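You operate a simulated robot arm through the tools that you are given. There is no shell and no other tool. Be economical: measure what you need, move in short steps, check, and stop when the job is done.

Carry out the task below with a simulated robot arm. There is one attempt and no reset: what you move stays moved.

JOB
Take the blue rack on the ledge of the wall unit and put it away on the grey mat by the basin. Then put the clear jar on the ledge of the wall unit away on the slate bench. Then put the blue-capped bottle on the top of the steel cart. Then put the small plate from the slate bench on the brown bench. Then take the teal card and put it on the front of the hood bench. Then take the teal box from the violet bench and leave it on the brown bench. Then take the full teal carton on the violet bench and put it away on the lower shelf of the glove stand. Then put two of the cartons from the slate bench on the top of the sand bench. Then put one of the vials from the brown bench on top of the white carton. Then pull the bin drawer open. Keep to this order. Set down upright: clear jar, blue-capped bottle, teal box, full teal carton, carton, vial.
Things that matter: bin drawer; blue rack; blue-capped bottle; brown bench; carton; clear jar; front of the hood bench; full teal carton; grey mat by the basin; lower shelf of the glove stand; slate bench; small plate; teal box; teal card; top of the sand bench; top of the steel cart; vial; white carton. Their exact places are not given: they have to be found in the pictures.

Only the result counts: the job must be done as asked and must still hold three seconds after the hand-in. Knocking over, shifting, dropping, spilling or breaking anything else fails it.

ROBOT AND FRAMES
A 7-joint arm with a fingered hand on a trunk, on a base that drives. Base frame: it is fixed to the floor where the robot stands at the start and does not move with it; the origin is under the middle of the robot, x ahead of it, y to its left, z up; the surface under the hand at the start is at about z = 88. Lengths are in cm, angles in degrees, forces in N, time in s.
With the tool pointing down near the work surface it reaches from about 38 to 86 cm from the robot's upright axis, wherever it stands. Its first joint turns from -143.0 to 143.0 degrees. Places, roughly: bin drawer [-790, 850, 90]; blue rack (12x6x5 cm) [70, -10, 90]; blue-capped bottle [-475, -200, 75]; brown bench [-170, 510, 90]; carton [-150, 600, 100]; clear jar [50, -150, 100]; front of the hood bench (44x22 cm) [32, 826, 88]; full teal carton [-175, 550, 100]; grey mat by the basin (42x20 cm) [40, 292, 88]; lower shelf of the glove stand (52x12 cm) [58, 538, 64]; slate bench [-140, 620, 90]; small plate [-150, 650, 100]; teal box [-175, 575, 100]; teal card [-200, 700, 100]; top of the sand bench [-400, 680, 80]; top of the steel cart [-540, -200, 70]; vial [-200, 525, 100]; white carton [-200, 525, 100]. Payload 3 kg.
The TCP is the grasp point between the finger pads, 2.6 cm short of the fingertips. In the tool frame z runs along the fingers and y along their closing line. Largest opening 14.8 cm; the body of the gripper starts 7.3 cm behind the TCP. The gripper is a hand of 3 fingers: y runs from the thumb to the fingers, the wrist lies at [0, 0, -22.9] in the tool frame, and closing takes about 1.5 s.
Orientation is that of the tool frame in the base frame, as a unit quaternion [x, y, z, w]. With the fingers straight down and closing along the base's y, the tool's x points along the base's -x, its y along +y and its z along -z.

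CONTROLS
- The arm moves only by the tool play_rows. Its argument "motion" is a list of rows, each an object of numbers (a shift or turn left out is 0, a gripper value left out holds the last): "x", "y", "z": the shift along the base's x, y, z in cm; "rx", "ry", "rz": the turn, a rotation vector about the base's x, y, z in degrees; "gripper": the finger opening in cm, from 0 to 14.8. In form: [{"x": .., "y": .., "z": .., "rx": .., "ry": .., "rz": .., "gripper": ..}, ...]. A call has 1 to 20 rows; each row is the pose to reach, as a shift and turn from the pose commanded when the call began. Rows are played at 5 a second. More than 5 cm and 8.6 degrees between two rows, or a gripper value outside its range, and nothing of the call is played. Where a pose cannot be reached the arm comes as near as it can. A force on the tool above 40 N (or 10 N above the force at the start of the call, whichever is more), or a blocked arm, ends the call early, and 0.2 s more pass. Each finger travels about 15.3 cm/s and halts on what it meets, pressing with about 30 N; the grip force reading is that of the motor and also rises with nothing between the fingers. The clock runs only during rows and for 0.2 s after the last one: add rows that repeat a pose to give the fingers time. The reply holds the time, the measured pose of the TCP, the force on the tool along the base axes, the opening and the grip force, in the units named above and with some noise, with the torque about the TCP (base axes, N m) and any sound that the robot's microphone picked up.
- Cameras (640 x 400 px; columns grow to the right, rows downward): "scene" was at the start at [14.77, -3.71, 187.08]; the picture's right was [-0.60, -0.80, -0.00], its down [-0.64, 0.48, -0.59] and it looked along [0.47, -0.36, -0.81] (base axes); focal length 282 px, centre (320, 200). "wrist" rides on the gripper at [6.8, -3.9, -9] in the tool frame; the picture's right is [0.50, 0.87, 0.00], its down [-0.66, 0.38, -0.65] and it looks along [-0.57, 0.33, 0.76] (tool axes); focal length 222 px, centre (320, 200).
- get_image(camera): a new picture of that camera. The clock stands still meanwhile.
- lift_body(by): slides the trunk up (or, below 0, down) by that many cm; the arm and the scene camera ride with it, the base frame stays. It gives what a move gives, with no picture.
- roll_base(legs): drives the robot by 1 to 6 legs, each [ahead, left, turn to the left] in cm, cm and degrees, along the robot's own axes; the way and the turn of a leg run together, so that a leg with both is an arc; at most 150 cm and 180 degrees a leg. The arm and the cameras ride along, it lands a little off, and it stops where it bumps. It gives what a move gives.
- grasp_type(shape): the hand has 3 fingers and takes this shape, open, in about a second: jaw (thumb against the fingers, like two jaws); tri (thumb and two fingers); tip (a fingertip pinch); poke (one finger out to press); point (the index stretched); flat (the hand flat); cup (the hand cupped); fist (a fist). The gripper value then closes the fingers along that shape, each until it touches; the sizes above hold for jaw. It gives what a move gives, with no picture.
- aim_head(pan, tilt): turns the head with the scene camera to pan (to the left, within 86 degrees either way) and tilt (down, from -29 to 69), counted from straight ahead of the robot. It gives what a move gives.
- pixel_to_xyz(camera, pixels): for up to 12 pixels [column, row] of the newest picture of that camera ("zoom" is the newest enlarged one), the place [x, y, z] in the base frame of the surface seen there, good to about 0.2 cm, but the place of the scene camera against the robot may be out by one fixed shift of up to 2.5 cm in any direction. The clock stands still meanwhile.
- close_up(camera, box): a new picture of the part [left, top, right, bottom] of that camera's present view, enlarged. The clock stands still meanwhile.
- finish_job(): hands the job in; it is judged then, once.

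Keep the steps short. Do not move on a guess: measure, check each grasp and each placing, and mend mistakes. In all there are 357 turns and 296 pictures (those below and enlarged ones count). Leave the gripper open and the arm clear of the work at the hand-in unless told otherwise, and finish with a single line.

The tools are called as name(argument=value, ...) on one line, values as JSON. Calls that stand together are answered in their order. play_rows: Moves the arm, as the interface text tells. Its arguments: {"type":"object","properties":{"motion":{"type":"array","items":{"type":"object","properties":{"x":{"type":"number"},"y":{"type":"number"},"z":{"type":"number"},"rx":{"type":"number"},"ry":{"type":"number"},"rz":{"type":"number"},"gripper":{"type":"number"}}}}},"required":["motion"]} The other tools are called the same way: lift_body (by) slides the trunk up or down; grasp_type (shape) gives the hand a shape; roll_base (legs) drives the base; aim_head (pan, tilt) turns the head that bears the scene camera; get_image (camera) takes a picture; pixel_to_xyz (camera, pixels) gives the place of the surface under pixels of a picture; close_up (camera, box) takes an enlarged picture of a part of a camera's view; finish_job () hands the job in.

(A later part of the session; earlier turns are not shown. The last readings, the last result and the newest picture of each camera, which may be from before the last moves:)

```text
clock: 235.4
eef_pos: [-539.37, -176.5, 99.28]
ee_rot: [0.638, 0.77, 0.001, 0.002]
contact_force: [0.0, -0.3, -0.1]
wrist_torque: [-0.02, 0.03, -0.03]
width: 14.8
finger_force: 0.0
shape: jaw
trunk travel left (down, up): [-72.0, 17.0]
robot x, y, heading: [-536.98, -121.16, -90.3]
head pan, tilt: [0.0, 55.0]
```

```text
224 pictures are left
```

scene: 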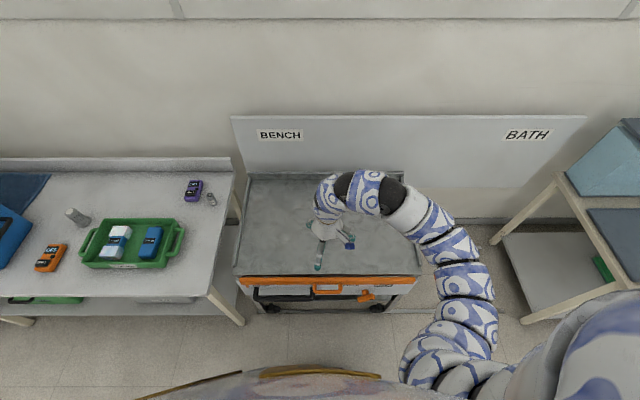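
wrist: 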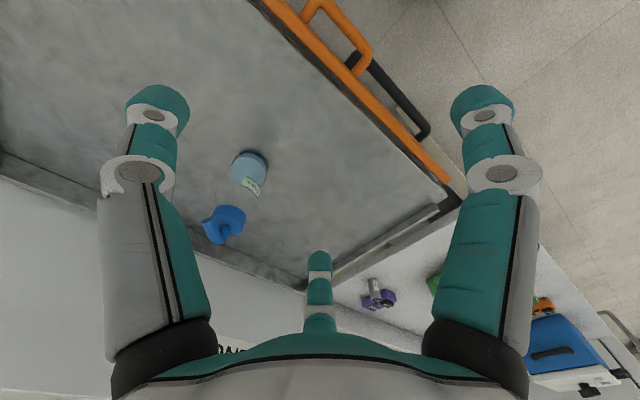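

Bottle upright on the cart. Back to the benches: retrace the path, with pose checks.

roll_base(legs=[[-55, 0, 0], [0, 118, 0], [0, 118, 0]])

lift_body(by=8)

```text
clock: 249.9
eef_pos: [-301.21, -117.45, 99.15]
ee_rot: [0.632, 0.775, 0.001, 0.003]
contact_force: [-0.2, -0.4, -0.4]
wrist_torque: [0.02, 0.01, 0.01]
width: 14.78
finger_force: 0.0
shape: jaw
trunk travel left (down, up): [-72.0, 17.0]
robot x, y, heading: [-299.47, -62.42, -89.2]
head pan, tilt: [0.0, 55.0]
```

```text
clock: 251.0
eef_pos: [-301.2, -117.47, 107.3]
ee_rot: [0.632, 0.775, 0.002, 0.004]
contact_force: [0.4, 0.0, 0.9]
wrist_torque: [0.01, 0.01, -0.01]
width: 14.79
finger_force: 0.1
shape: jaw
trunk travel left (down, up): [-80.0, 9.0]
robot x, y, heading: [-299.89, -62.68, -89.3]
head pan, tilt: [0.0, 55.0]
```

Accurate. Reverse 208 to y≈145, then left 125.

roll_base(legs=[[-104, 0, 0], [-104, 0, 0], [0, 125, 0]])

```text
clock: 267.3
eef_pos: [-177.12, 95.41, 107.25]
ee_rot: [0.619, 0.785, 0.002, 0.003]
contact_force: [-1.4, 0.3, -0.2]
wrist_torque: [0.01, 0.02, 0.04]
width: 14.79
finger_force: 0.1
shape: jaw
trunk travel left (down, up): [-80.0, 9.0]
robot x, y, heading: [-177.67, 150.34, -87.4]
head pan, tilt: [0.0, 55.0]
```

roll_base(legs=[[0, 142, -2.6], [0, 0, -90], [0, -120, 0], [0, -120, 0]])

```text
clock: 289.5
eef_pos: [-99.42, 395.92, 107.21]
ee_rot: [0.993, 0.118, -0.002, 0.004]
contact_force: [-0.5, 0.1, 0.1]
wrist_torque: [0.01, -0.01, -0.04]
width: 14.8
finger_force: 0.1
shape: jaw
trunk travel left (down, up): [-80.0, 9.0]
robot x, y, heading: [-44.26, 396.05, -177.3]
head pan, tilt: [0.0, 55.0]
```

roll_base(legs=[[0, -126, -2.7], [0, -126, 0]])

aim_head(pan=0, tilt=45)

get_image(camera="scene")

```text
clock: 302.1
eef_pos: [-104.27, 656.61, 107.21]
ee_rot: [0.996, 0.085, -0.002, 0.003]
contact_force: [-0.2, -0.2, 0.0]
wrist_torque: [0.01, -0.01, -0.01]
width: 14.78
finger_force: 0.0
shape: jaw
trunk travel left (down, up): [-80.0, 9.0]
robot x, y, heading: [-49.33, 653.75, 178.6]
head pan, tilt: [0.0, 55.0]
```

```text
clock: 302.8
eef_pos: [-104.36, 656.57, 107.28]
ee_rot: [0.996, 0.085, -0.001, 0.003]
contact_force: [1.0, -0.3, 0.0]
wrist_torque: [0.0, 0.0, 0.02]
width: 14.79
finger_force: 0.1
shape: jaw
trunk travel left (down, up): [-80.0, 9.0]
robot x, y, heading: [-49.47, 653.68, 178.7]
head pan, tilt: [0.0, 45.0]
```

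```text
223 pictures are left
```

scene: 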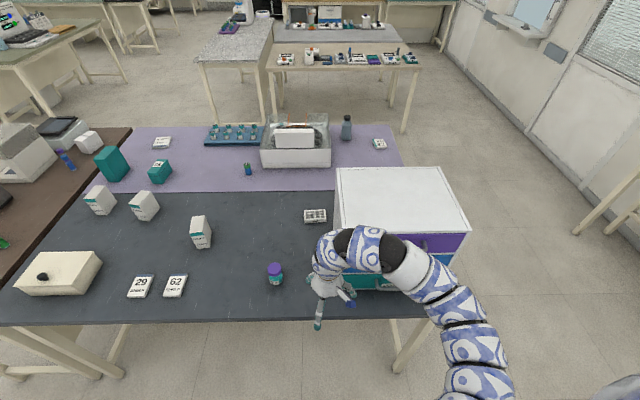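

Measure the cabinet's sides relative to the plate.

pixel_to_xyz(camera="scene", pixels=[[336, 170], [346, 222], [450, 168], [470, 230], [305, 210], [326, 210], [326, 222], [305, 222], [340, 240], [315, 216]])

close_up(camera="scene", box=[260, 180, 380, 300])

get_image(camera="wrist")

```text
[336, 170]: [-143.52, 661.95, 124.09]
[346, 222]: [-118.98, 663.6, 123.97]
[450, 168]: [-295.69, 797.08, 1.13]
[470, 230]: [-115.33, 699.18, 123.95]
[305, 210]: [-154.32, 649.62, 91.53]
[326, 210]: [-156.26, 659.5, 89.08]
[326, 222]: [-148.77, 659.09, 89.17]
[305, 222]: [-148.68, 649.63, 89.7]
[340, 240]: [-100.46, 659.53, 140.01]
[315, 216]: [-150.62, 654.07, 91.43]
```

```text
3.33 times, centred on (320, 240) of scene
```

zoom: 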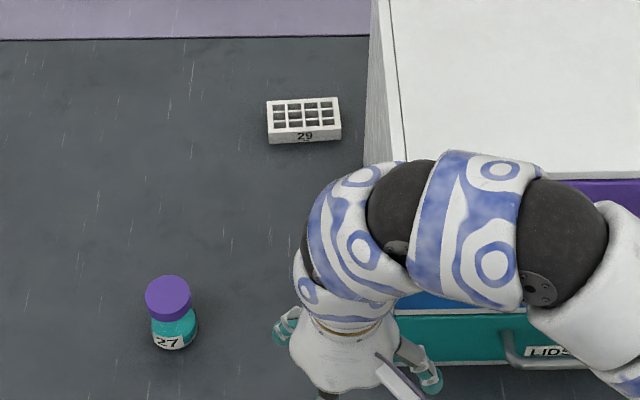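

```text
221 pictures are left
```

wrist: 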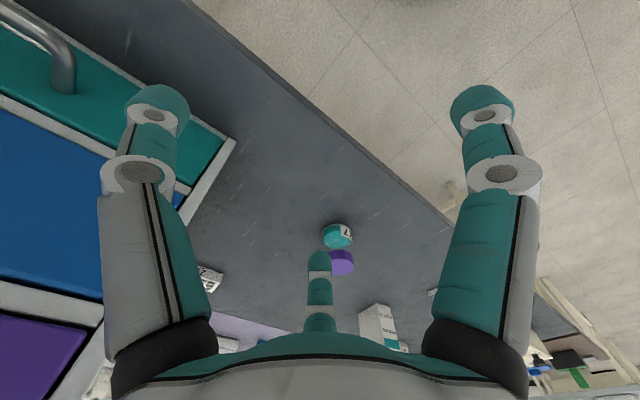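

Plate is about x -148..-155, y 649–658, just behind the cabinet's side. I'll approach from y≈637: left 17, ahead 21.

roll_base(legs=[[0, -17, 1.3], [20, 0, 0]])

```text
clock: 304.9
eef_pos: [-108.61, 672.56, 107.07]
ee_rot: [0.995, 0.101, 0.01, 0.004]
contact_force: [9.7, -1.1, -2.6]
wrist_torque: [0.0, 1.04, -0.16]
width: 14.78
finger_force: 0.1
shape: jaw
trunk travel left (down, up): [-80.0, 9.0]
robot x, y, heading: [-54.26, 670.54, -180.1]
head pan, tilt: [0.0, 45.0]
stopped in leg 2: the force on the tool passed its limit at 148 N (the readings are from after the stop); the commanded pose is now the measured one
```

I went the wrong way sideways and touched the cabinet. Back off at once and check whether it shifted.

roll_base(legs=[[-12, 0, 0]])

get_image(camera="scene")

get_image(camera="wrist")

```text
clock: 306.1
eef_pos: [-96.67, 672.46, 107.08]
ee_rot: [0.995, 0.102, 0.007, 0.003]
contact_force: [0.7, 1.4, 0.7]
wrist_torque: [0.02, 0.02, 0.02]
width: 14.77
finger_force: 0.1
shape: jaw
trunk travel left (down, up): [-80.0, 9.0]
robot x, y, heading: [-42.29, 670.54, -180.0]
head pan, tilt: [0.0, 45.0]
```

```text
220 pictures are left
```

scene: 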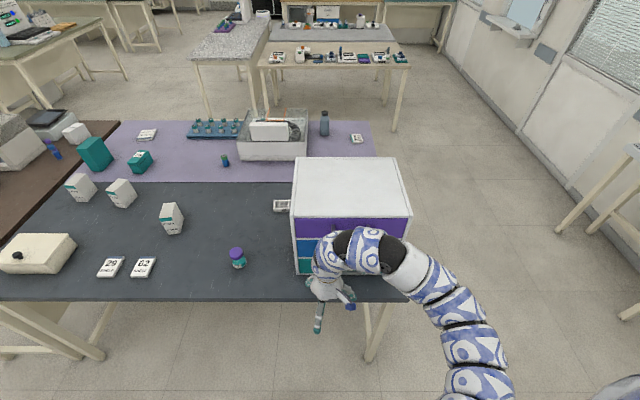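

```text
219 pictures are left
```

wrist: 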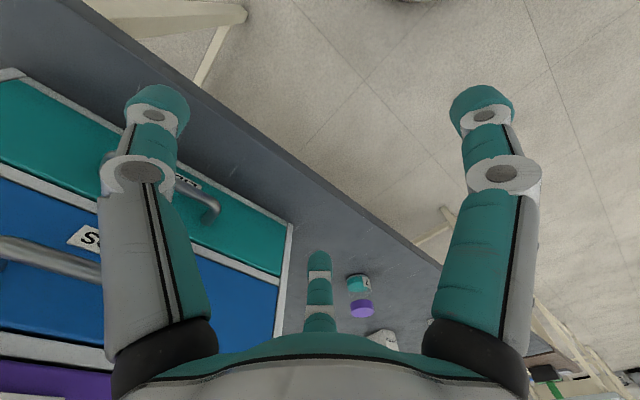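

pixel_to_xyz(camera="scene", pixels=[[296, 158], [293, 218], [396, 158], [410, 215], [282, 206], [238, 255], [370, 218]])

close_up(camera="scene", box=[220, 140, 420, 290])

```text
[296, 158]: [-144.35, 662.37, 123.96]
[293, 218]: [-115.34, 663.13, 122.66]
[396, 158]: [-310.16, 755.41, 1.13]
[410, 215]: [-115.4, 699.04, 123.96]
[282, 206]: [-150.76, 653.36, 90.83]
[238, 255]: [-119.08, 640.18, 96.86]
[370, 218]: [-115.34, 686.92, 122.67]
```

```text
2.67 times, centred on (320, 215) of scene
```

zoom: 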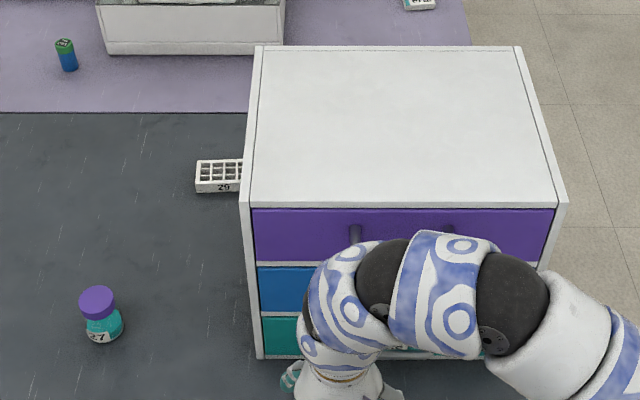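

The cabinet is unmoved (corner still at (-115.4, 699.1)), drawers shut. Now left (+35) to y≈636, then ahead.

roll_base(legs=[[0, 35, 0], [27, 0, 0]])

get_image(camera="wrist")

```text
clock: 309.9
eef_pos: [-124.22, 637.33, 106.89]
ee_rot: [0.994, 0.105, 0.007, 0.004]
contact_force: [0.5, 0.6, 0.2]
wrist_torque: [-0.01, -0.01, 0.0]
width: 14.79
finger_force: 0.1
shape: jaw
trunk travel left (down, up): [-80.0, 9.0]
robot x, y, heading: [-69.97, 636.34, -179.2]
head pan, tilt: [0.0, 45.0]
```

```text
217 pictures are left
```

wrist: 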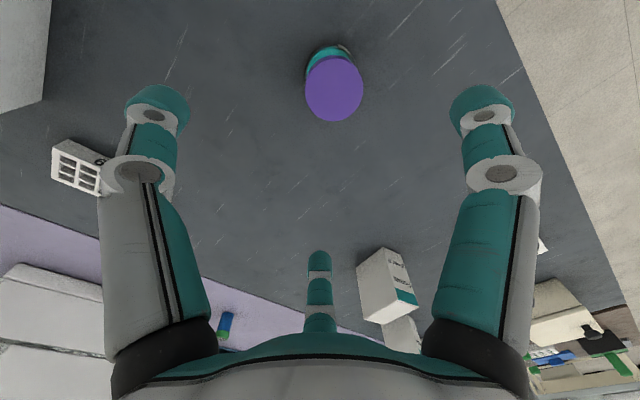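

Move toward the plate at z≈102.

play_rows(motion=[{"x": -4, "y": 1.5}, {"x": -8, "y": 3}, {"x": -12, "y": 5, "z": -1}, {"x": -16, "y": 7, "z": -2.5}, {"x": -20, "y": 9, "z": -4}, {"x": -23.5, "y": 11, "z": -5}, {"x": -26.5, "y": 13, "z": -6}, {"x": -26.5, "y": 13, "z": -6}])

get_image(camera="wrist")

```text
clock: 311.3
eef_pos: [-145.3, 654.06, 104.65]
ee_rot: [0.997, 0.08, -0.009, 0.017]
contact_force: [9.2, -49.0, 40.5]
wrist_torque: [4.09, -0.15, -2.45]
width: 14.67
finger_force: 0.1
shape: jaw
trunk travel left (down, up): [-80.0, 9.0]
robot x, y, heading: [-69.95, 639.21, 177.1]
head pan, tilt: [0.0, 45.0]
stopped in row 7: the force on the tool passed its limit at 179 N (the readings are from after the stop); the commanded pose is now the measured one
```

```text
216 pictures are left
```

wrist: 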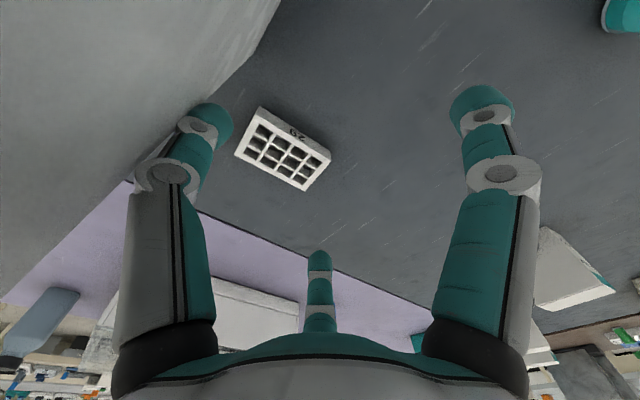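

The thumb met the cabinet's side. Move away in -y at once, then inspect.

play_rows(motion=[{"y": -3}, {"y": -6}, {"x": -2, "y": -8}, {"x": -2, "y": -8}])

get_image(camera="wrist")

get_image(camera="scene")

```text
clock: 311.6
eef_pos: [-146.62, 654.27, 103.31]
ee_rot: [0.997, 0.074, -0.002, 0.017]
contact_force: [0.5, -23.3, -12.9]
wrist_torque: [1.55, 0.98, -1.87]
width: 14.81
finger_force: 0.0
shape: jaw
trunk travel left (down, up): [-80.0, 9.0]
robot x, y, heading: [-69.36, 639.58, 176.2]
head pan, tilt: [0.0, 45.0]
stopped in row 1: the force on the tool passed its limit at 103 N (the readings are from after the stop); the commanded pose is now the measured one
```

```text
215 pictures are left
```

wrist: 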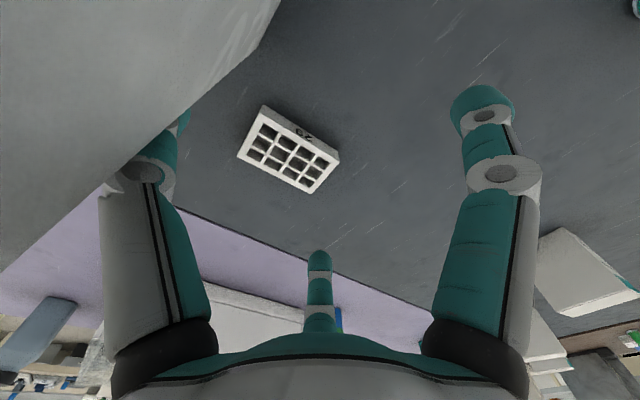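

```text
214 pictures are left
```

scene: 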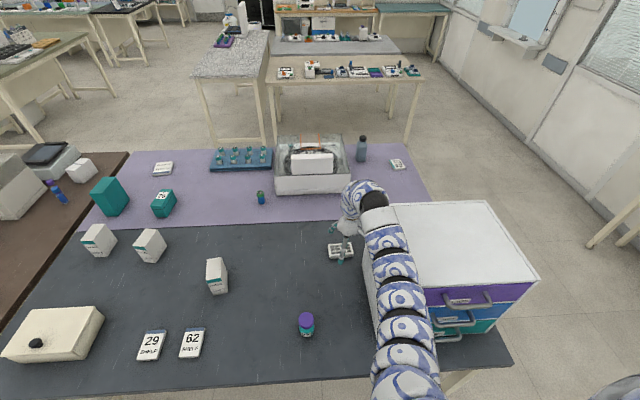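

play_rows(motion=[{"y": -0.5}, {"y": -1}, {"y": -1.5}, {"y": -2}, {"y": -3}, {"y": -4}, {"y": -4}])

get_image(camera="wrist")

```text
clock: 312.4
eef_pos: [-148.56, 653.33, 102.57]
ee_rot: [0.997, 0.069, 0.002, 0.019]
contact_force: [1.6, -2.9, 4.0]
wrist_torque: [0.28, 0.16, -0.01]
width: 14.8
finger_force: 0.1
shape: jaw
trunk travel left (down, up): [-80.0, 9.0]
robot x, y, heading: [-69.54, 639.91, 175.7]
head pan, tilt: [0.0, 45.0]
stopped in row 4: the force on the tool passed its limit at 49 N (the readings are from after the stop); the commanded pose is now the measured one
```

```text
213 pictures are left
```

wrist: 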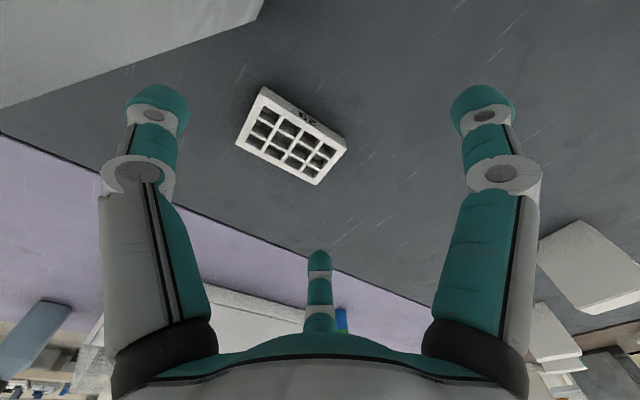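

pixel_to_xyz(camera="wrist", pixels=[[265, 88], [346, 148], [318, 183], [238, 142], [250, 20], [262, 2], [5, 105], [120, 60]])

get_image(camera="scene")

```text
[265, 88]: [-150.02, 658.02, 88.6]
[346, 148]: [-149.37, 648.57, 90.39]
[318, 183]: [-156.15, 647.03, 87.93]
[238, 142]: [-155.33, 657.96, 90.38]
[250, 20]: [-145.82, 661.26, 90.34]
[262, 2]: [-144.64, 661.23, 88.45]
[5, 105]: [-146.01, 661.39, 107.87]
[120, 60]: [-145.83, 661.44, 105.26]
```

```text
212 pictures are left
```

scene: 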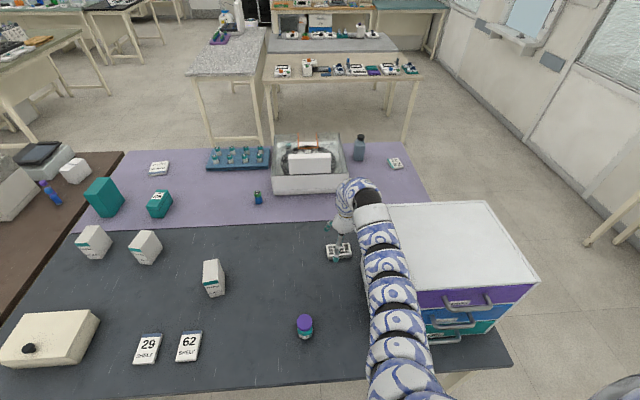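

The cabinet's back corner is at (-145.8, 661.4) (unmoved). The plate spans x -149.5..-155.5, y 648.3..658, top 90.4. I'll move -x to put the thumb beyond the cabinet's back, and level the tool.

play_rows(motion=[{"x": -1.5, "rx": 1}, {"x": -3, "rx": 2.2}, {"x": -4.1, "y": 0.5, "rx": 2.2}, {"x": -4.1, "y": 0.9, "rx": 2.2}, {"x": -4.1, "y": 0.9, "rx": 2.2}])

get_image(camera="wrist")

pixel_to_xyz(camera="scene", pixels=[[538, 280], [303, 325], [390, 205]])

```text
clock: 313.2
eef_pos: [-152.32, 654.61, 101.08]
ee_rot: [0.997, 0.069, 0.011, 0.009]
contact_force: [-0.3, -0.5, 0.5]
wrist_torque: [-0.01, 0.01, -0.01]
width: 14.82
finger_force: 0.1
shape: jaw
trunk travel left (down, up): [-80.0, 9.0]
robot x, y, heading: [-70.16, 640.54, 175.6]
head pan, tilt: [0.0, 45.0]
stopped in row 3: the force on the tool passed its limit at 49 N (the readings are from after the stop); the commanded pose is now the measured one
```

```text
211 pictures are left
```

wrist: 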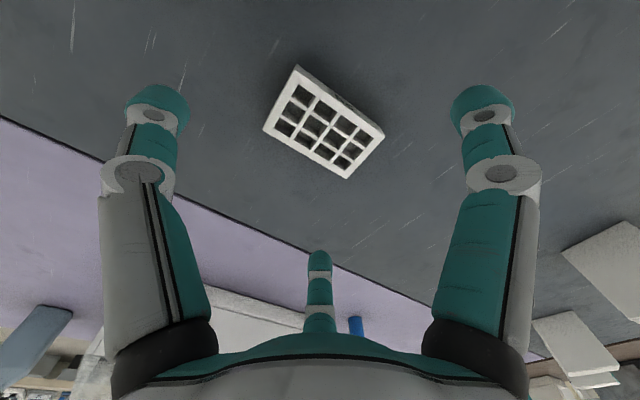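

```text
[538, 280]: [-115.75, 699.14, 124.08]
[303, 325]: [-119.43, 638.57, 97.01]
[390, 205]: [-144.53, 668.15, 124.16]
```

The cabinet and jar are unmoved; my wrist hub runs very close to the cabinet's side. I'll reposition: base 15 to the left (-y), straighten, ahead 5, so the forearm comes in diagonally.

roll_base(legs=[[0, 15, 4.4], [5, 0, 0]])

get_image(camera="wrist")

```text
clock: 315.1
eef_pos: [-159.06, 633.22, 101.05]
ee_rot: [0.994, 0.108, 0.012, 0.008]
contact_force: [-1.4, 0.4, 0.5]
wrist_torque: [0.01, -0.04, 0.01]
width: 14.81
finger_force: 0.1
shape: jaw
trunk travel left (down, up): [-80.0, 9.0]
robot x, y, heading: [-75.79, 625.61, 179.8]
head pan, tilt: [0.0, 45.0]
```

```text
210 pictures are left
```

wrist: 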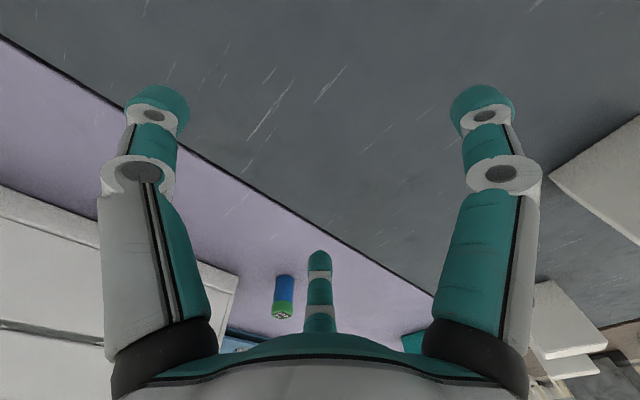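

Clear. Now approach the plate diagonally: dx +6.7, dy +20, levelling and turning -8° to match the plate.

play_rows(motion=[{"x": 1.3, "y": 4, "rx": 0.8, "ry": 1.5}, {"x": 2.6, "y": 8, "rx": 0.8, "ry": 1.5}, {"x": 4, "y": 12, "rx": 0.8, "ry": 1.5, "rz": -2}, {"x": 5.3, "y": 15.5, "rx": 0.8, "ry": 1.5, "rz": -5}, {"x": 6, "y": 18, "rx": 0.8, "ry": 1.5, "rz": -8}, {"x": 6.7, "y": 20, "rx": 0.8, "ry": 1.5, "rz": -8}, {"x": 6.7, "y": 20, "rx": 0.8, "ry": 1.5, "rz": -8}])

get_image(camera="wrist")

get_image(camera="scene")

```text
clock: 316.7
eef_pos: [-152.28, 652.97, 101.09]
ee_rot: [0.999, 0.038, -0.001, 0.0]
contact_force: [0.1, -0.4, 0.2]
wrist_torque: [0.01, -0.04, 0.0]
width: 14.79
finger_force: 0.1
shape: jaw
trunk travel left (down, up): [-80.0, 9.0]
robot x, y, heading: [-75.91, 625.48, 179.8]
head pan, tilt: [0.0, 45.0]
```

```text
209 pictures are left
```

wrist: 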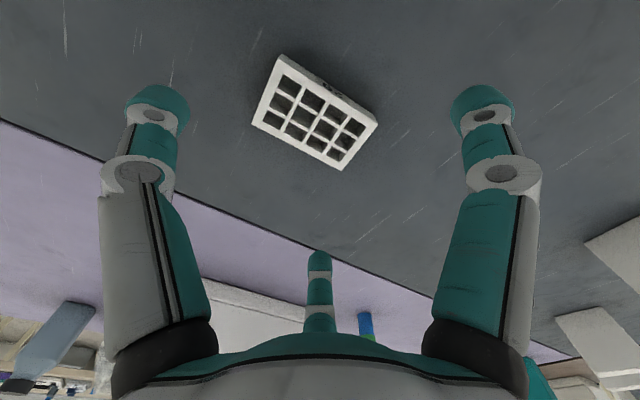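

```text
208 pictures are left
```

scene: 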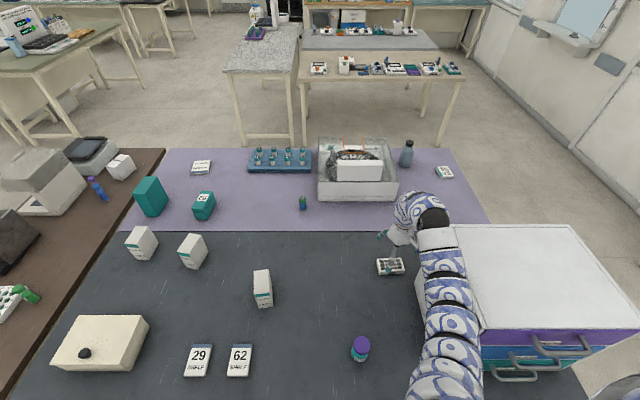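

No contact now. Measuring plate corners precisely.

pixel_to_xyz(camera="wrist", pixels=[[278, 56], [377, 123], [344, 169], [253, 124], [320, 100]])

close_up(camera="scene", box=[350, 180, 510, 300])

```text
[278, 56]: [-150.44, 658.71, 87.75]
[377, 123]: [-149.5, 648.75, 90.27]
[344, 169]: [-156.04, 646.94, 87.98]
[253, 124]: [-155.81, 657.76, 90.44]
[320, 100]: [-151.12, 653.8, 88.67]
```

```text
3.33 times, centred on (430, 240) of scene
```

zoom: 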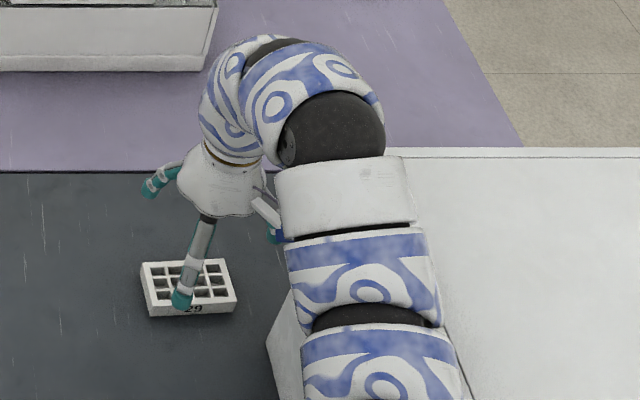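

Check the forearm's height relative to the cabinet top.

pixel_to_xyz(camera="zoom", pixels=[[345, 200], [380, 290], [400, 380], [290, 230], [300, 320], [330, 130], [460, 200], [415, 210]])

```text
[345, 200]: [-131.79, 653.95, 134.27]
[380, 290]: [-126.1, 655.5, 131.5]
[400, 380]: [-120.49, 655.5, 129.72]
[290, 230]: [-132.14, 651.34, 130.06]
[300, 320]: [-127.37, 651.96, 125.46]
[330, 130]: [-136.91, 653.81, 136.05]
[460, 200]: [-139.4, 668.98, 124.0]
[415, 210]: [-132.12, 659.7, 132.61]
```

Forearm clears the cabinet side by ~2 cm. I'll shift 0.4 cm in -y and descend slowly.

play_rows(motion=[{"y": -0.4, "z": -1.5}, {"y": -0.4, "z": -3}, {"y": -0.4, "z": -4.5}, {"y": -0.4, "z": -6}, {"y": -0.4, "z": -7.5}, {"y": -0.4, "z": -9}, {"y": -0.4, "z": -10.1}, {"y": -0.4, "z": -10.1}])

get_image(camera="wrist")

```text
clock: 318.5
eef_pos: [-152.33, 652.99, 91.1]
ee_rot: [0.999, 0.039, -0.002, 0.0]
contact_force: [-0.4, -0.2, 0.3]
wrist_torque: [0.0, 0.01, 0.03]
width: 14.79
finger_force: 0.0
shape: jaw
trunk travel left (down, up): [-80.0, 9.0]
robot x, y, heading: [-75.97, 625.61, 180.0]
head pan, tilt: [0.0, 45.0]
```

```text
206 pictures are left
```

wrist: 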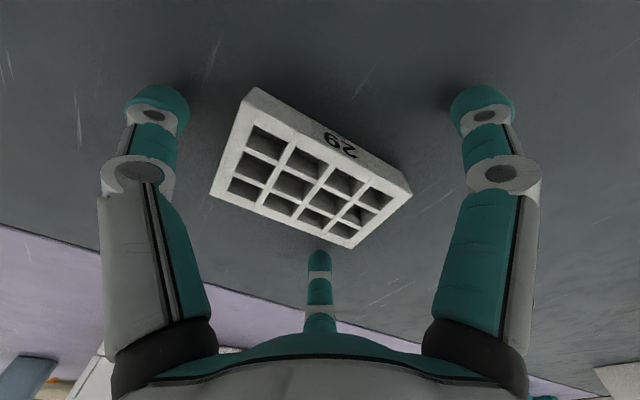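

Clean descent. Close slowly.

play_rows(motion=[{"gripper": 12}, {"gripper": 10}, {"gripper": 8}, {"gripper": 6}, {"gripper": 4}, {"gripper": 3}, {"gripper": 3}, {"gripper": 3}, {"gripper": 3}])

get_image(camera="wrist")

```text
clock: 320.5
eef_pos: [-152.2, 652.97, 91.02]
ee_rot: [0.999, 0.038, -0.002, 0.0]
contact_force: [-0.6, 0.1, 0.2]
wrist_torque: [0.0, 0.0, -0.02]
width: 6.08
finger_force: 30.4
shape: jaw
trunk travel left (down, up): [-80.0, 9.0]
robot x, y, heading: [-75.83, 625.52, 179.9]
head pan, tilt: [0.0, 45.0]
```

```text
205 pictures are left
```

wrist: 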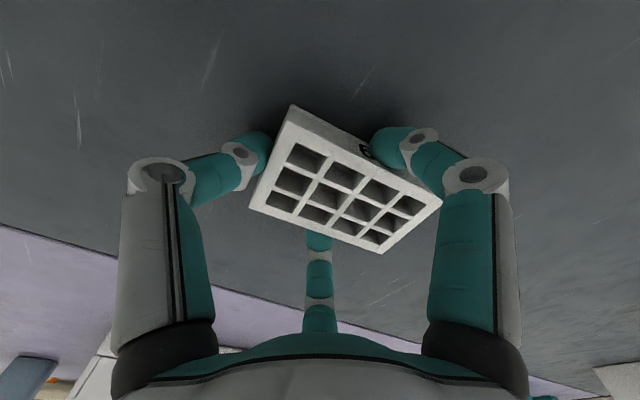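

Gripped three-point. Lift slowly, then swing away from the cabinet (-y).

play_rows(motion=[{"z": 1}, {"z": 2.5}, {"z": 4.5}, {"z": 6.5}, {"z": 8.5}, {"y": -2, "z": 10}, {"y": -6, "z": 10}, {"y": -10, "z": 11}, {"y": -14, "z": 12}, {"x": 4, "y": -18, "z": 12}, {"x": 8, "y": -20, "z": 12}, {"x": 8, "y": -20, "z": 12}])

get_image(camera="wrist")

get_image(camera="scene")

```text
refused: row 10 steps farther than a row can; nothing moved
```

```text
204 pictures are left
```

wrist: 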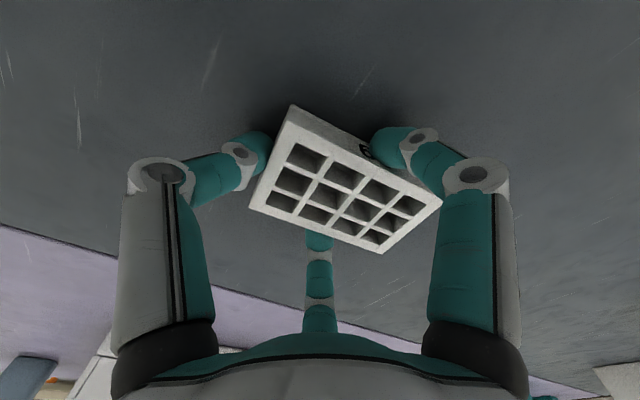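

```text
203 pictures are left
```

scene: 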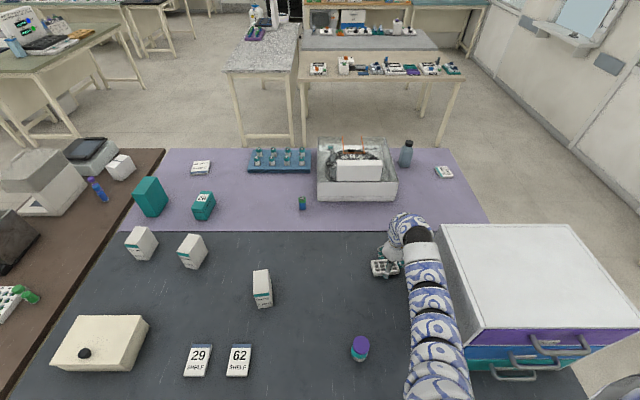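

One step was too long; resending with shorter steps.

play_rows(motion=[{"z": 1}, {"z": 2.5}, {"z": 4.5}, {"z": 6.5}, {"z": 8.5}, {"y": -2, "z": 10}, {"y": -6, "z": 10}, {"y": -10, "z": 11}, {"y": -14, "z": 12}, {"x": 2, "y": -17, "z": 12}, {"x": 5, "y": -20, "z": 12}, {"x": 8, "y": -20, "z": 12}, {"x": 8, "y": -20, "z": 12}])

get_image(camera="wrist")

get_image(camera="scene")

```text
clock: 323.3
eef_pos: [-144.28, 633.2, 103.33]
ee_rot: [0.999, 0.038, -0.001, 0.0]
contact_force: [-0.4, -0.5, 0.0]
wrist_torque: [0.01, 0.0, -0.02]
width: 6.0
finger_force: 30.0
shape: jaw
trunk travel left (down, up): [-80.0, 9.0]
robot x, y, heading: [-76.09, 625.3, 179.7]
head pan, tilt: [0.0, 45.0]
```

```text
202 pictures are left
```

wrist: 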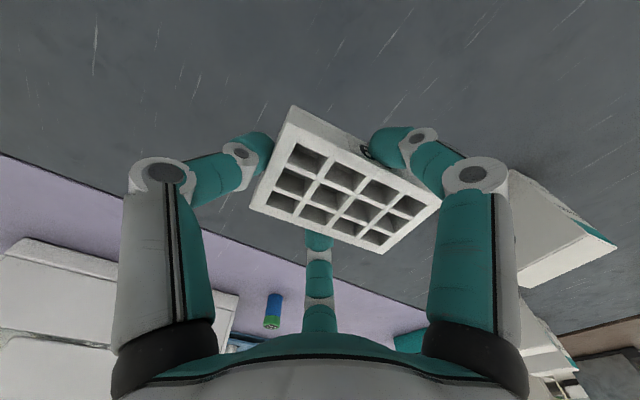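

```text
201 pictures are left
```

scene: 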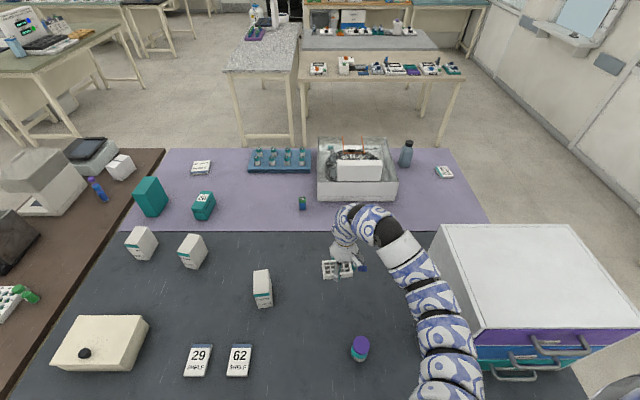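

Plate held flat. Back off 46, roll left (south) to y≈425, turn to face the brown bench from the south.

roll_base(legs=[[-46, 0, 0], [0, 100, 0], [0, 105, 0], [0, 0, -90]])

aim_head(pan=40, tilt=40)

get_image(camera="scene")

```text
clock: 339.6
eef_pos: [-23.9, 487.93, 103.31]
ee_rot: [0.746, -0.666, -0.001, -0.001]
contact_force: [0.5, 0.0, -0.3]
wrist_torque: [0.01, -0.05, 0.0]
width: 5.96
finger_force: 30.0
shape: jaw
trunk travel left (down, up): [-80.0, 9.0]
robot x, y, heading: [-28.71, 419.46, 92.1]
head pan, tilt: [0.0, 45.0]
```

```text
clock: 340.7
eef_pos: [-23.85, 487.95, 103.21]
ee_rot: [0.746, -0.666, -0.001, -0.001]
contact_force: [0.8, -0.2, -0.5]
wrist_torque: [-0.01, 0.03, 0.0]
width: 6.0
finger_force: 30.2
shape: jaw
trunk travel left (down, up): [-80.0, 9.0]
robot x, y, heading: [-29.19, 419.35, 92.0]
head pan, tilt: [40.0, 40.0]
```

```text
200 pictures are left
```

scene: 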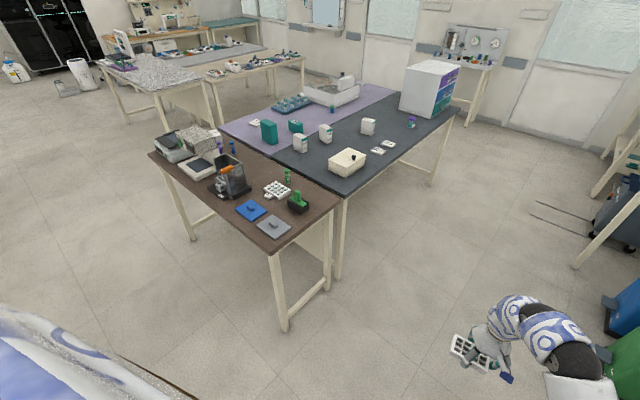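

Back off 25, straighten, and roll left (west) 128.

roll_base(legs=[[-25, 0, -2], [0, 128, 0]])

aim_head(pan=0, tilt=45)

get_image(camera="scene")

```text
clock: 348.7
eef_pos: [-152.97, 462.78, 103.34]
ee_rot: [0.737, -0.675, -0.001, -0.001]
contact_force: [-0.1, -0.3, -1.0]
wrist_torque: [0.04, 0.0, -0.01]
width: 6.0
finger_force: 29.9
shape: jaw
trunk travel left (down, up): [-80.0, 9.0]
robot x, y, heading: [-160.45, 394.52, 90.5]
head pan, tilt: [40.0, 40.0]
```

```text
clock: 349.7
eef_pos: [-153.04, 462.7, 103.37]
ee_rot: [0.736, -0.676, -0.001, -0.001]
contact_force: [-0.2, -0.3, -0.1]
wrist_torque: [0.02, -0.04, 0.01]
width: 5.97
finger_force: 29.5
shape: jaw
trunk travel left (down, up): [-80.0, 9.0]
robot x, y, heading: [-160.27, 394.61, 90.3]
head pan, tilt: [0.0, 45.0]
```

```text
199 pictures are left
```

scene: 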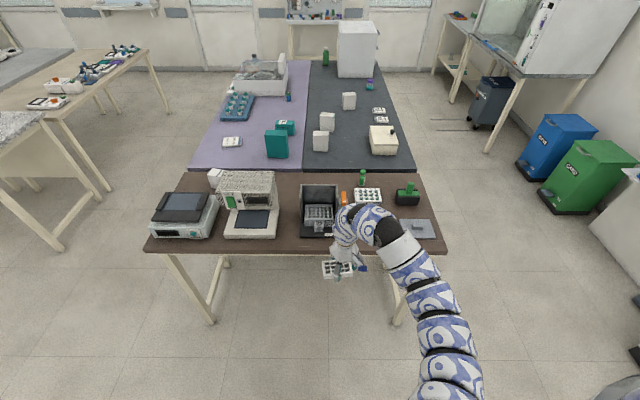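

close_up(camera="scene", box=[140, 150, 460, 290])

get_image(camera="wrist")

pixel_to_xyz(camera="scene", pixels=[[215, 180], [285, 190], [285, 225], [330, 180], [363, 178], [290, 245], [250, 190], [395, 215], [320, 215], [270, 170], [415, 245], [345, 178]])

```text
2.00 times, centred on (300, 220) of scene
```

zoom: 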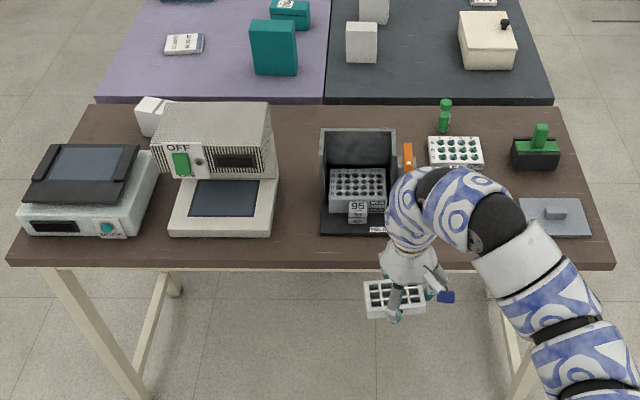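

```text
197 pictures are left
```

wrist: 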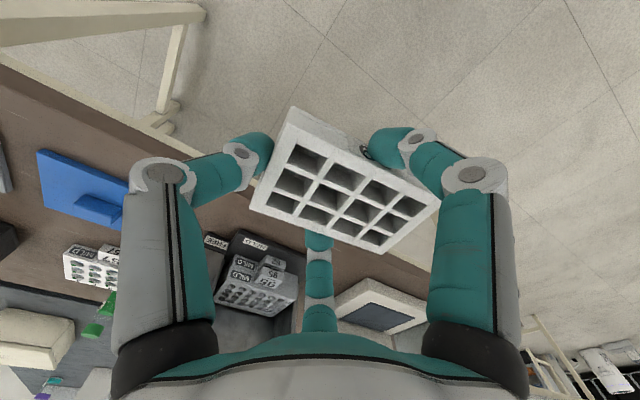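

```text
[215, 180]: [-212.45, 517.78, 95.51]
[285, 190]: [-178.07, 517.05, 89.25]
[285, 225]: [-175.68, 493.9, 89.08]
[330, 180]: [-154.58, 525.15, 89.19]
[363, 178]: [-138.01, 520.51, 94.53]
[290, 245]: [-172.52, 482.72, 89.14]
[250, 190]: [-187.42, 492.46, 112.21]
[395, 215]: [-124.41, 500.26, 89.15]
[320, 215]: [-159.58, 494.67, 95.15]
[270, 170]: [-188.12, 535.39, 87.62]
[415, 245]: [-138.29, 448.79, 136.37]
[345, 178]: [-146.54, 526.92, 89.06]
```

Candidate free spot: the back right corner of the brown bench, right of the green vial. Measuring it.

pixel_to_xyz(camera="zoom", pixels=[[445, 110], [445, 132], [515, 138], [557, 138], [540, 128], [514, 165], [560, 165], [500, 120], [550, 120], [552, 106], [470, 120], [560, 150]])

```text
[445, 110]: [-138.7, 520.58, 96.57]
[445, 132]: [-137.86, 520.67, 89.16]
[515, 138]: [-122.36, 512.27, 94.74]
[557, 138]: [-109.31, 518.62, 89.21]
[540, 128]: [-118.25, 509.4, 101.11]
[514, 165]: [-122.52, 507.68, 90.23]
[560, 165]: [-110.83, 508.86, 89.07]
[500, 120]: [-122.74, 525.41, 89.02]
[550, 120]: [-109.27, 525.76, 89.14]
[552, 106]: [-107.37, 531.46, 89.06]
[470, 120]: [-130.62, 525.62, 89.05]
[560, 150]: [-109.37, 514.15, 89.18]
```

Free area x -134..-107, y 515–531. Target TCP (-122, 524.6). Raise 5, roll right 35, then ahead 50.

play_rows(motion=[{"z": 2.5}, {"z": 5}, {"z": 5}])

roll_base(legs=[[0, -32, 0], [50, 0, 0]])

get_image(camera="wrist")

get_image(camera="scene")

```text
clock: 350.5
eef_pos: [-152.98, 462.69, 108.47]
ee_rot: [0.737, -0.676, -0.002, -0.001]
contact_force: [0.8, 0.7, -0.7]
wrist_torque: [-0.05, 0.0, 0.03]
width: 5.98
finger_force: 29.8
shape: jaw
trunk travel left (down, up): [-80.0, 9.0]
robot x, y, heading: [-160.02, 394.22, 90.2]
head pan, tilt: [0.0, 45.0]
```

```text
clock: 355.2
eef_pos: [-120.62, 512.28, 108.22]
ee_rot: [0.734, -0.679, 0.0, -0.001]
contact_force: [0.0, -0.1, 0.3]
wrist_torque: [-0.03, 0.03, 0.01]
width: 5.98
finger_force: 30.2
shape: jaw
trunk travel left (down, up): [-80.0, 9.0]
robot x, y, heading: [-128.12, 444.18, 90.1]
head pan, tilt: [0.0, 45.0]
```

```text
196 pictures are left
```

wrist: 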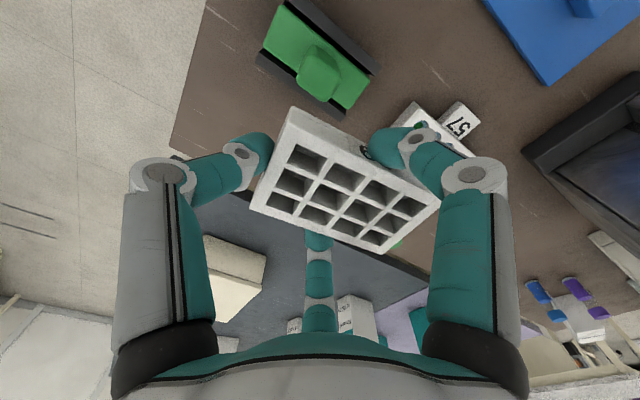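

```text
195 pictures are left
```

scene: 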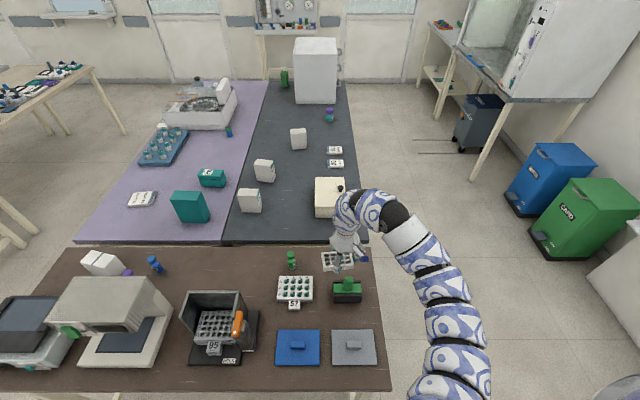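

Good view. Move forward 12.3 and lower to just above the surface.

play_rows(motion=[{"x": -0.7, "y": 4}, {"x": -1.4, "y": 8, "z": -1}, {"x": -1.4, "y": 12.3, "z": -3}, {"x": -1.4, "y": 12.3, "z": -7}, {"x": -1.4, "y": 12.3, "z": -11}, {"x": -1.4, "y": 12.3, "z": -14}, {"x": -1.4, "y": 12.3, "z": -15.5}, {"x": -1.4, "y": 12.3, "z": -15.5}])

get_image(camera="wrist")

```text
clock: 357.0
eef_pos: [-122.31, 524.6, 92.79]
ee_rot: [0.734, -0.68, -0.001, -0.002]
contact_force: [0.8, 0.8, 0.1]
wrist_torque: [0.02, 0.01, -0.01]
width: 5.9
finger_force: 30.0
shape: jaw
trunk travel left (down, up): [-80.0, 9.0]
robot x, y, heading: [-128.36, 443.96, 89.6]
head pan, tilt: [0.0, 45.0]
```

```text
194 pictures are left
```

wrist: 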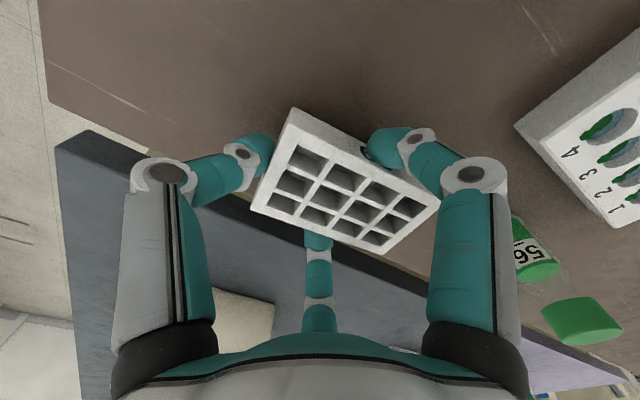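

Shift 1.5 toward me for edge margin, lower the last bit, release slowly.

play_rows(motion=[{"y": -1.5, "z": -0.5}, {"y": -1.5, "z": -1.2}, {"y": -1.5, "z": -1.8}, {"y": -1.5, "z": -1.8}, {"y": -1.5, "z": -1.8, "gripper": 7}, {"y": -1.5, "z": -1.8, "gripper": 8.5}, {"y": -1.5, "z": -1.8, "gripper": 11}, {"y": -1.5, "z": -1.8, "gripper": 13}, {"y": -1.5, "z": -1.8, "gripper": 13}])

get_image(camera="wrist")

```text
clock: 359.0
eef_pos: [-122.04, 523.09, 91.09]
ee_rot: [0.734, -0.679, -0.001, 0.0]
contact_force: [-0.1, 0.7, 1.0]
wrist_torque: [-0.05, -0.02, 0.02]
width: 12.93
finger_force: 0.2
shape: jaw
trunk travel left (down, up): [-80.0, 9.0]
robot x, y, heading: [-128.34, 443.83, 89.9]
head pan, tilt: [0.0, 45.0]
```

```text
193 pictures are left
```

wrist: 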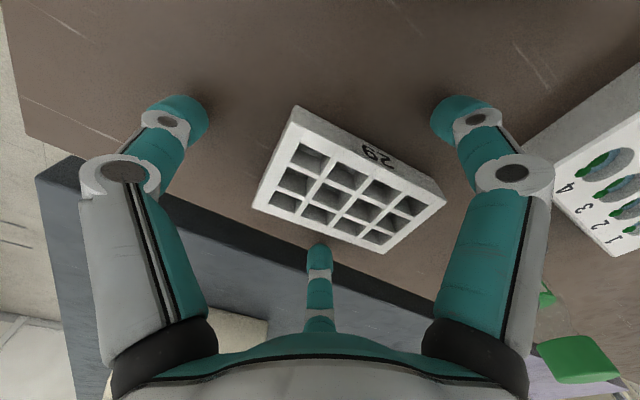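

Released and flat. Rise to 108.

play_rows(motion=[{"z": 3}, {"z": 7}, {"z": 11}, {"z": 15}, {"z": 16.5, "gripper": 14.8}, {"y": -5, "z": 16.5, "gripper": 14.8}, {"y": -10, "z": 16.5, "gripper": 14.8}])

get_image(camera="wrist")

get_image(camera="scene")

```text
clock: 360.6
eef_pos: [-121.88, 513.02, 107.55]
ee_rot: [0.734, -0.679, -0.001, -0.001]
contact_force: [-0.3, -0.3, 0.7]
wrist_torque: [0.03, 0.01, 0.02]
width: 14.77
finger_force: 0.0
shape: jaw
trunk travel left (down, up): [-80.0, 9.0]
robot x, y, heading: [-128.61, 443.82, 89.9]
head pan, tilt: [0.0, 45.0]
```

```text
192 pictures are left
```

wrist: 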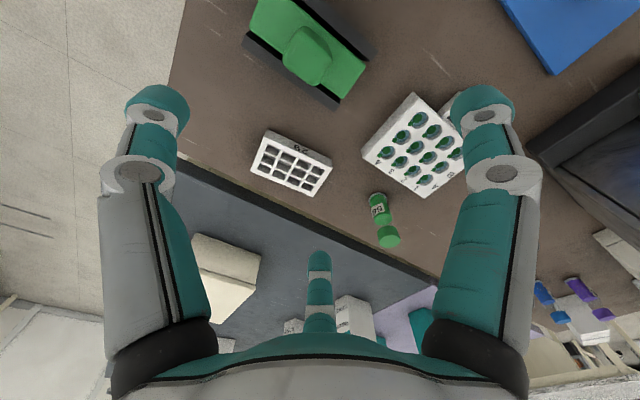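

```text
191 pictures are left
```

scene: 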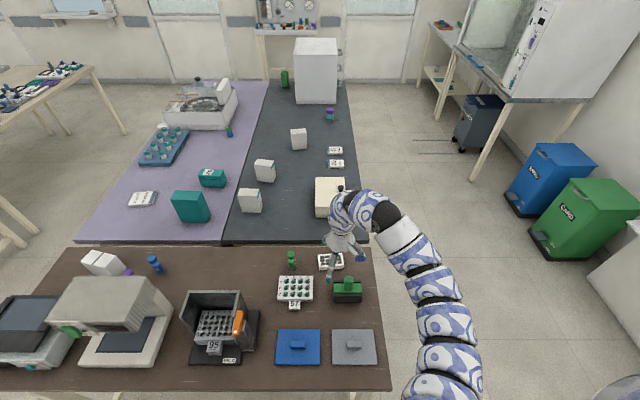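

Plate is in place. Next the teal card near (-200,700). Measure the space north of the benches.

pixel_to_xyz(camera="scene", pixels=[[265, 78], [300, 75], [265, 60], [310, 35], [230, 95], [360, 90], [345, 82], [415, 75], [200, 78], [480, 150], [120, 130], [440, 100]])

close_up(camera="scene", box=[130, 40, 370, 190])

```text
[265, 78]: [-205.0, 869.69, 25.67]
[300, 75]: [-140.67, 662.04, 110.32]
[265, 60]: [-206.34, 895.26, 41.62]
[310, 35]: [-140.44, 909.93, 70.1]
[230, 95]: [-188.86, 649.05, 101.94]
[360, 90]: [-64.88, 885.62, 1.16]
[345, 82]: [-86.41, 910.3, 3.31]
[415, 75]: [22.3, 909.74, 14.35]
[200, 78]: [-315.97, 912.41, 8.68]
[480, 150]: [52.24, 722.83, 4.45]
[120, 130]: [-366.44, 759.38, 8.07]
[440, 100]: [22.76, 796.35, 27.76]
```

```text
2.67 times, centred on (250, 115) of scene
```

zoom: 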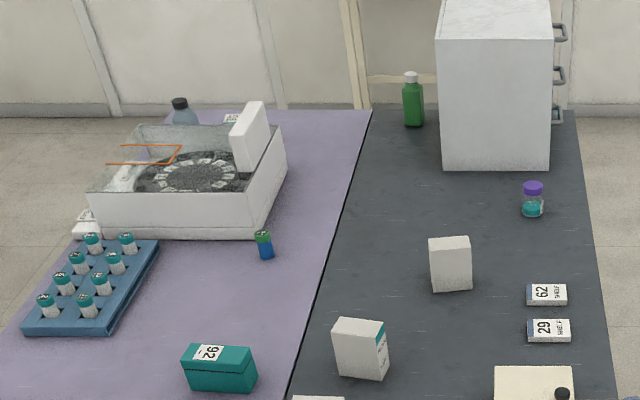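

North aisle (y 705–860) is free. Drive: back out, east aisle north to y≈785, then turn west.

roll_base(legs=[[-45, 0, 0], [0, -94, 0], [125, 0, 0], [125, 0, 0]])

```text
clock: 379.5
eef_pos: [-25.46, 715.69, 107.47]
ee_rot: [0.73, -0.683, -0.001, 0.0]
contact_force: [-0.1, -0.4, 0.4]
wrist_torque: [0.01, -0.04, 0.02]
width: 14.8
finger_force: 0.0
shape: jaw
trunk travel left (down, up): [-80.0, 9.0]
robot x, y, heading: [-32.38, 646.76, 89.0]
head pan, tilt: [0.0, 45.0]
```

roll_base(legs=[[138, 0, 0], [0, 0, 91], [85, 0, 0]])

aim_head(pan=45, tilt=40)

get_image(camera="scene")

```text
clock: 394.4
eef_pos: [-186.16, 780.0, 107.53]
ee_rot: [0.998, 0.068, -0.001, 0.001]
contact_force: [0.4, -0.3, -0.8]
wrist_torque: [-0.01, 0.04, 0.02]
width: 14.78
finger_force: 0.1
shape: jaw
trunk travel left (down, up): [-80.0, 9.0]
robot x, y, heading: [-116.47, 777.73, -176.9]
head pan, tilt: [0.0, 45.0]
```

```text
clock: 395.5
eef_pos: [-186.08, 780.15, 107.41]
ee_rot: [0.998, 0.068, -0.002, 0.001]
contact_force: [-0.6, 0.0, 0.3]
wrist_torque: [0.04, -0.01, 0.0]
width: 14.79
finger_force: 0.0
shape: jaw
trunk travel left (down, up): [-80.0, 9.0]
robot x, y, heading: [-116.78, 777.56, -176.8]
head pan, tilt: [45.0, 40.0]
```

```text
189 pictures are left
```

scene: 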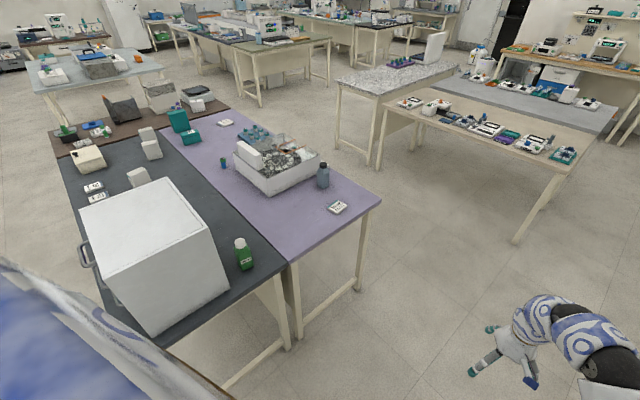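

close_up(camera="scene", box=[280, 150, 400, 225])

pixel_to_xyz(camera="scene", pixels=[[337, 208], [345, 215], [322, 165], [322, 188], [240, 240], [380, 203], [285, 258], [330, 190]])

```text
5.33 times, centred on (340, 188) of scene
```

zoom: 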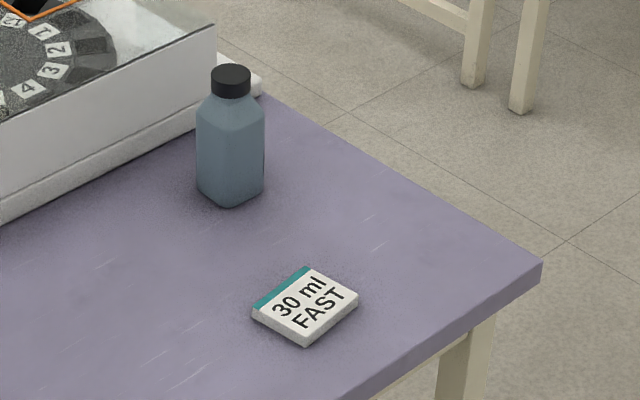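

```text
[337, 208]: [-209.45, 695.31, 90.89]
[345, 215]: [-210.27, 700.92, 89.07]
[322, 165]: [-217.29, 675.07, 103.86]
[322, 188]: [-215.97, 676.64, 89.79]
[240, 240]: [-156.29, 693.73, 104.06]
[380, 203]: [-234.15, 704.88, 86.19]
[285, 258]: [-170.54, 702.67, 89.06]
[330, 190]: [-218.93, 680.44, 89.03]
```

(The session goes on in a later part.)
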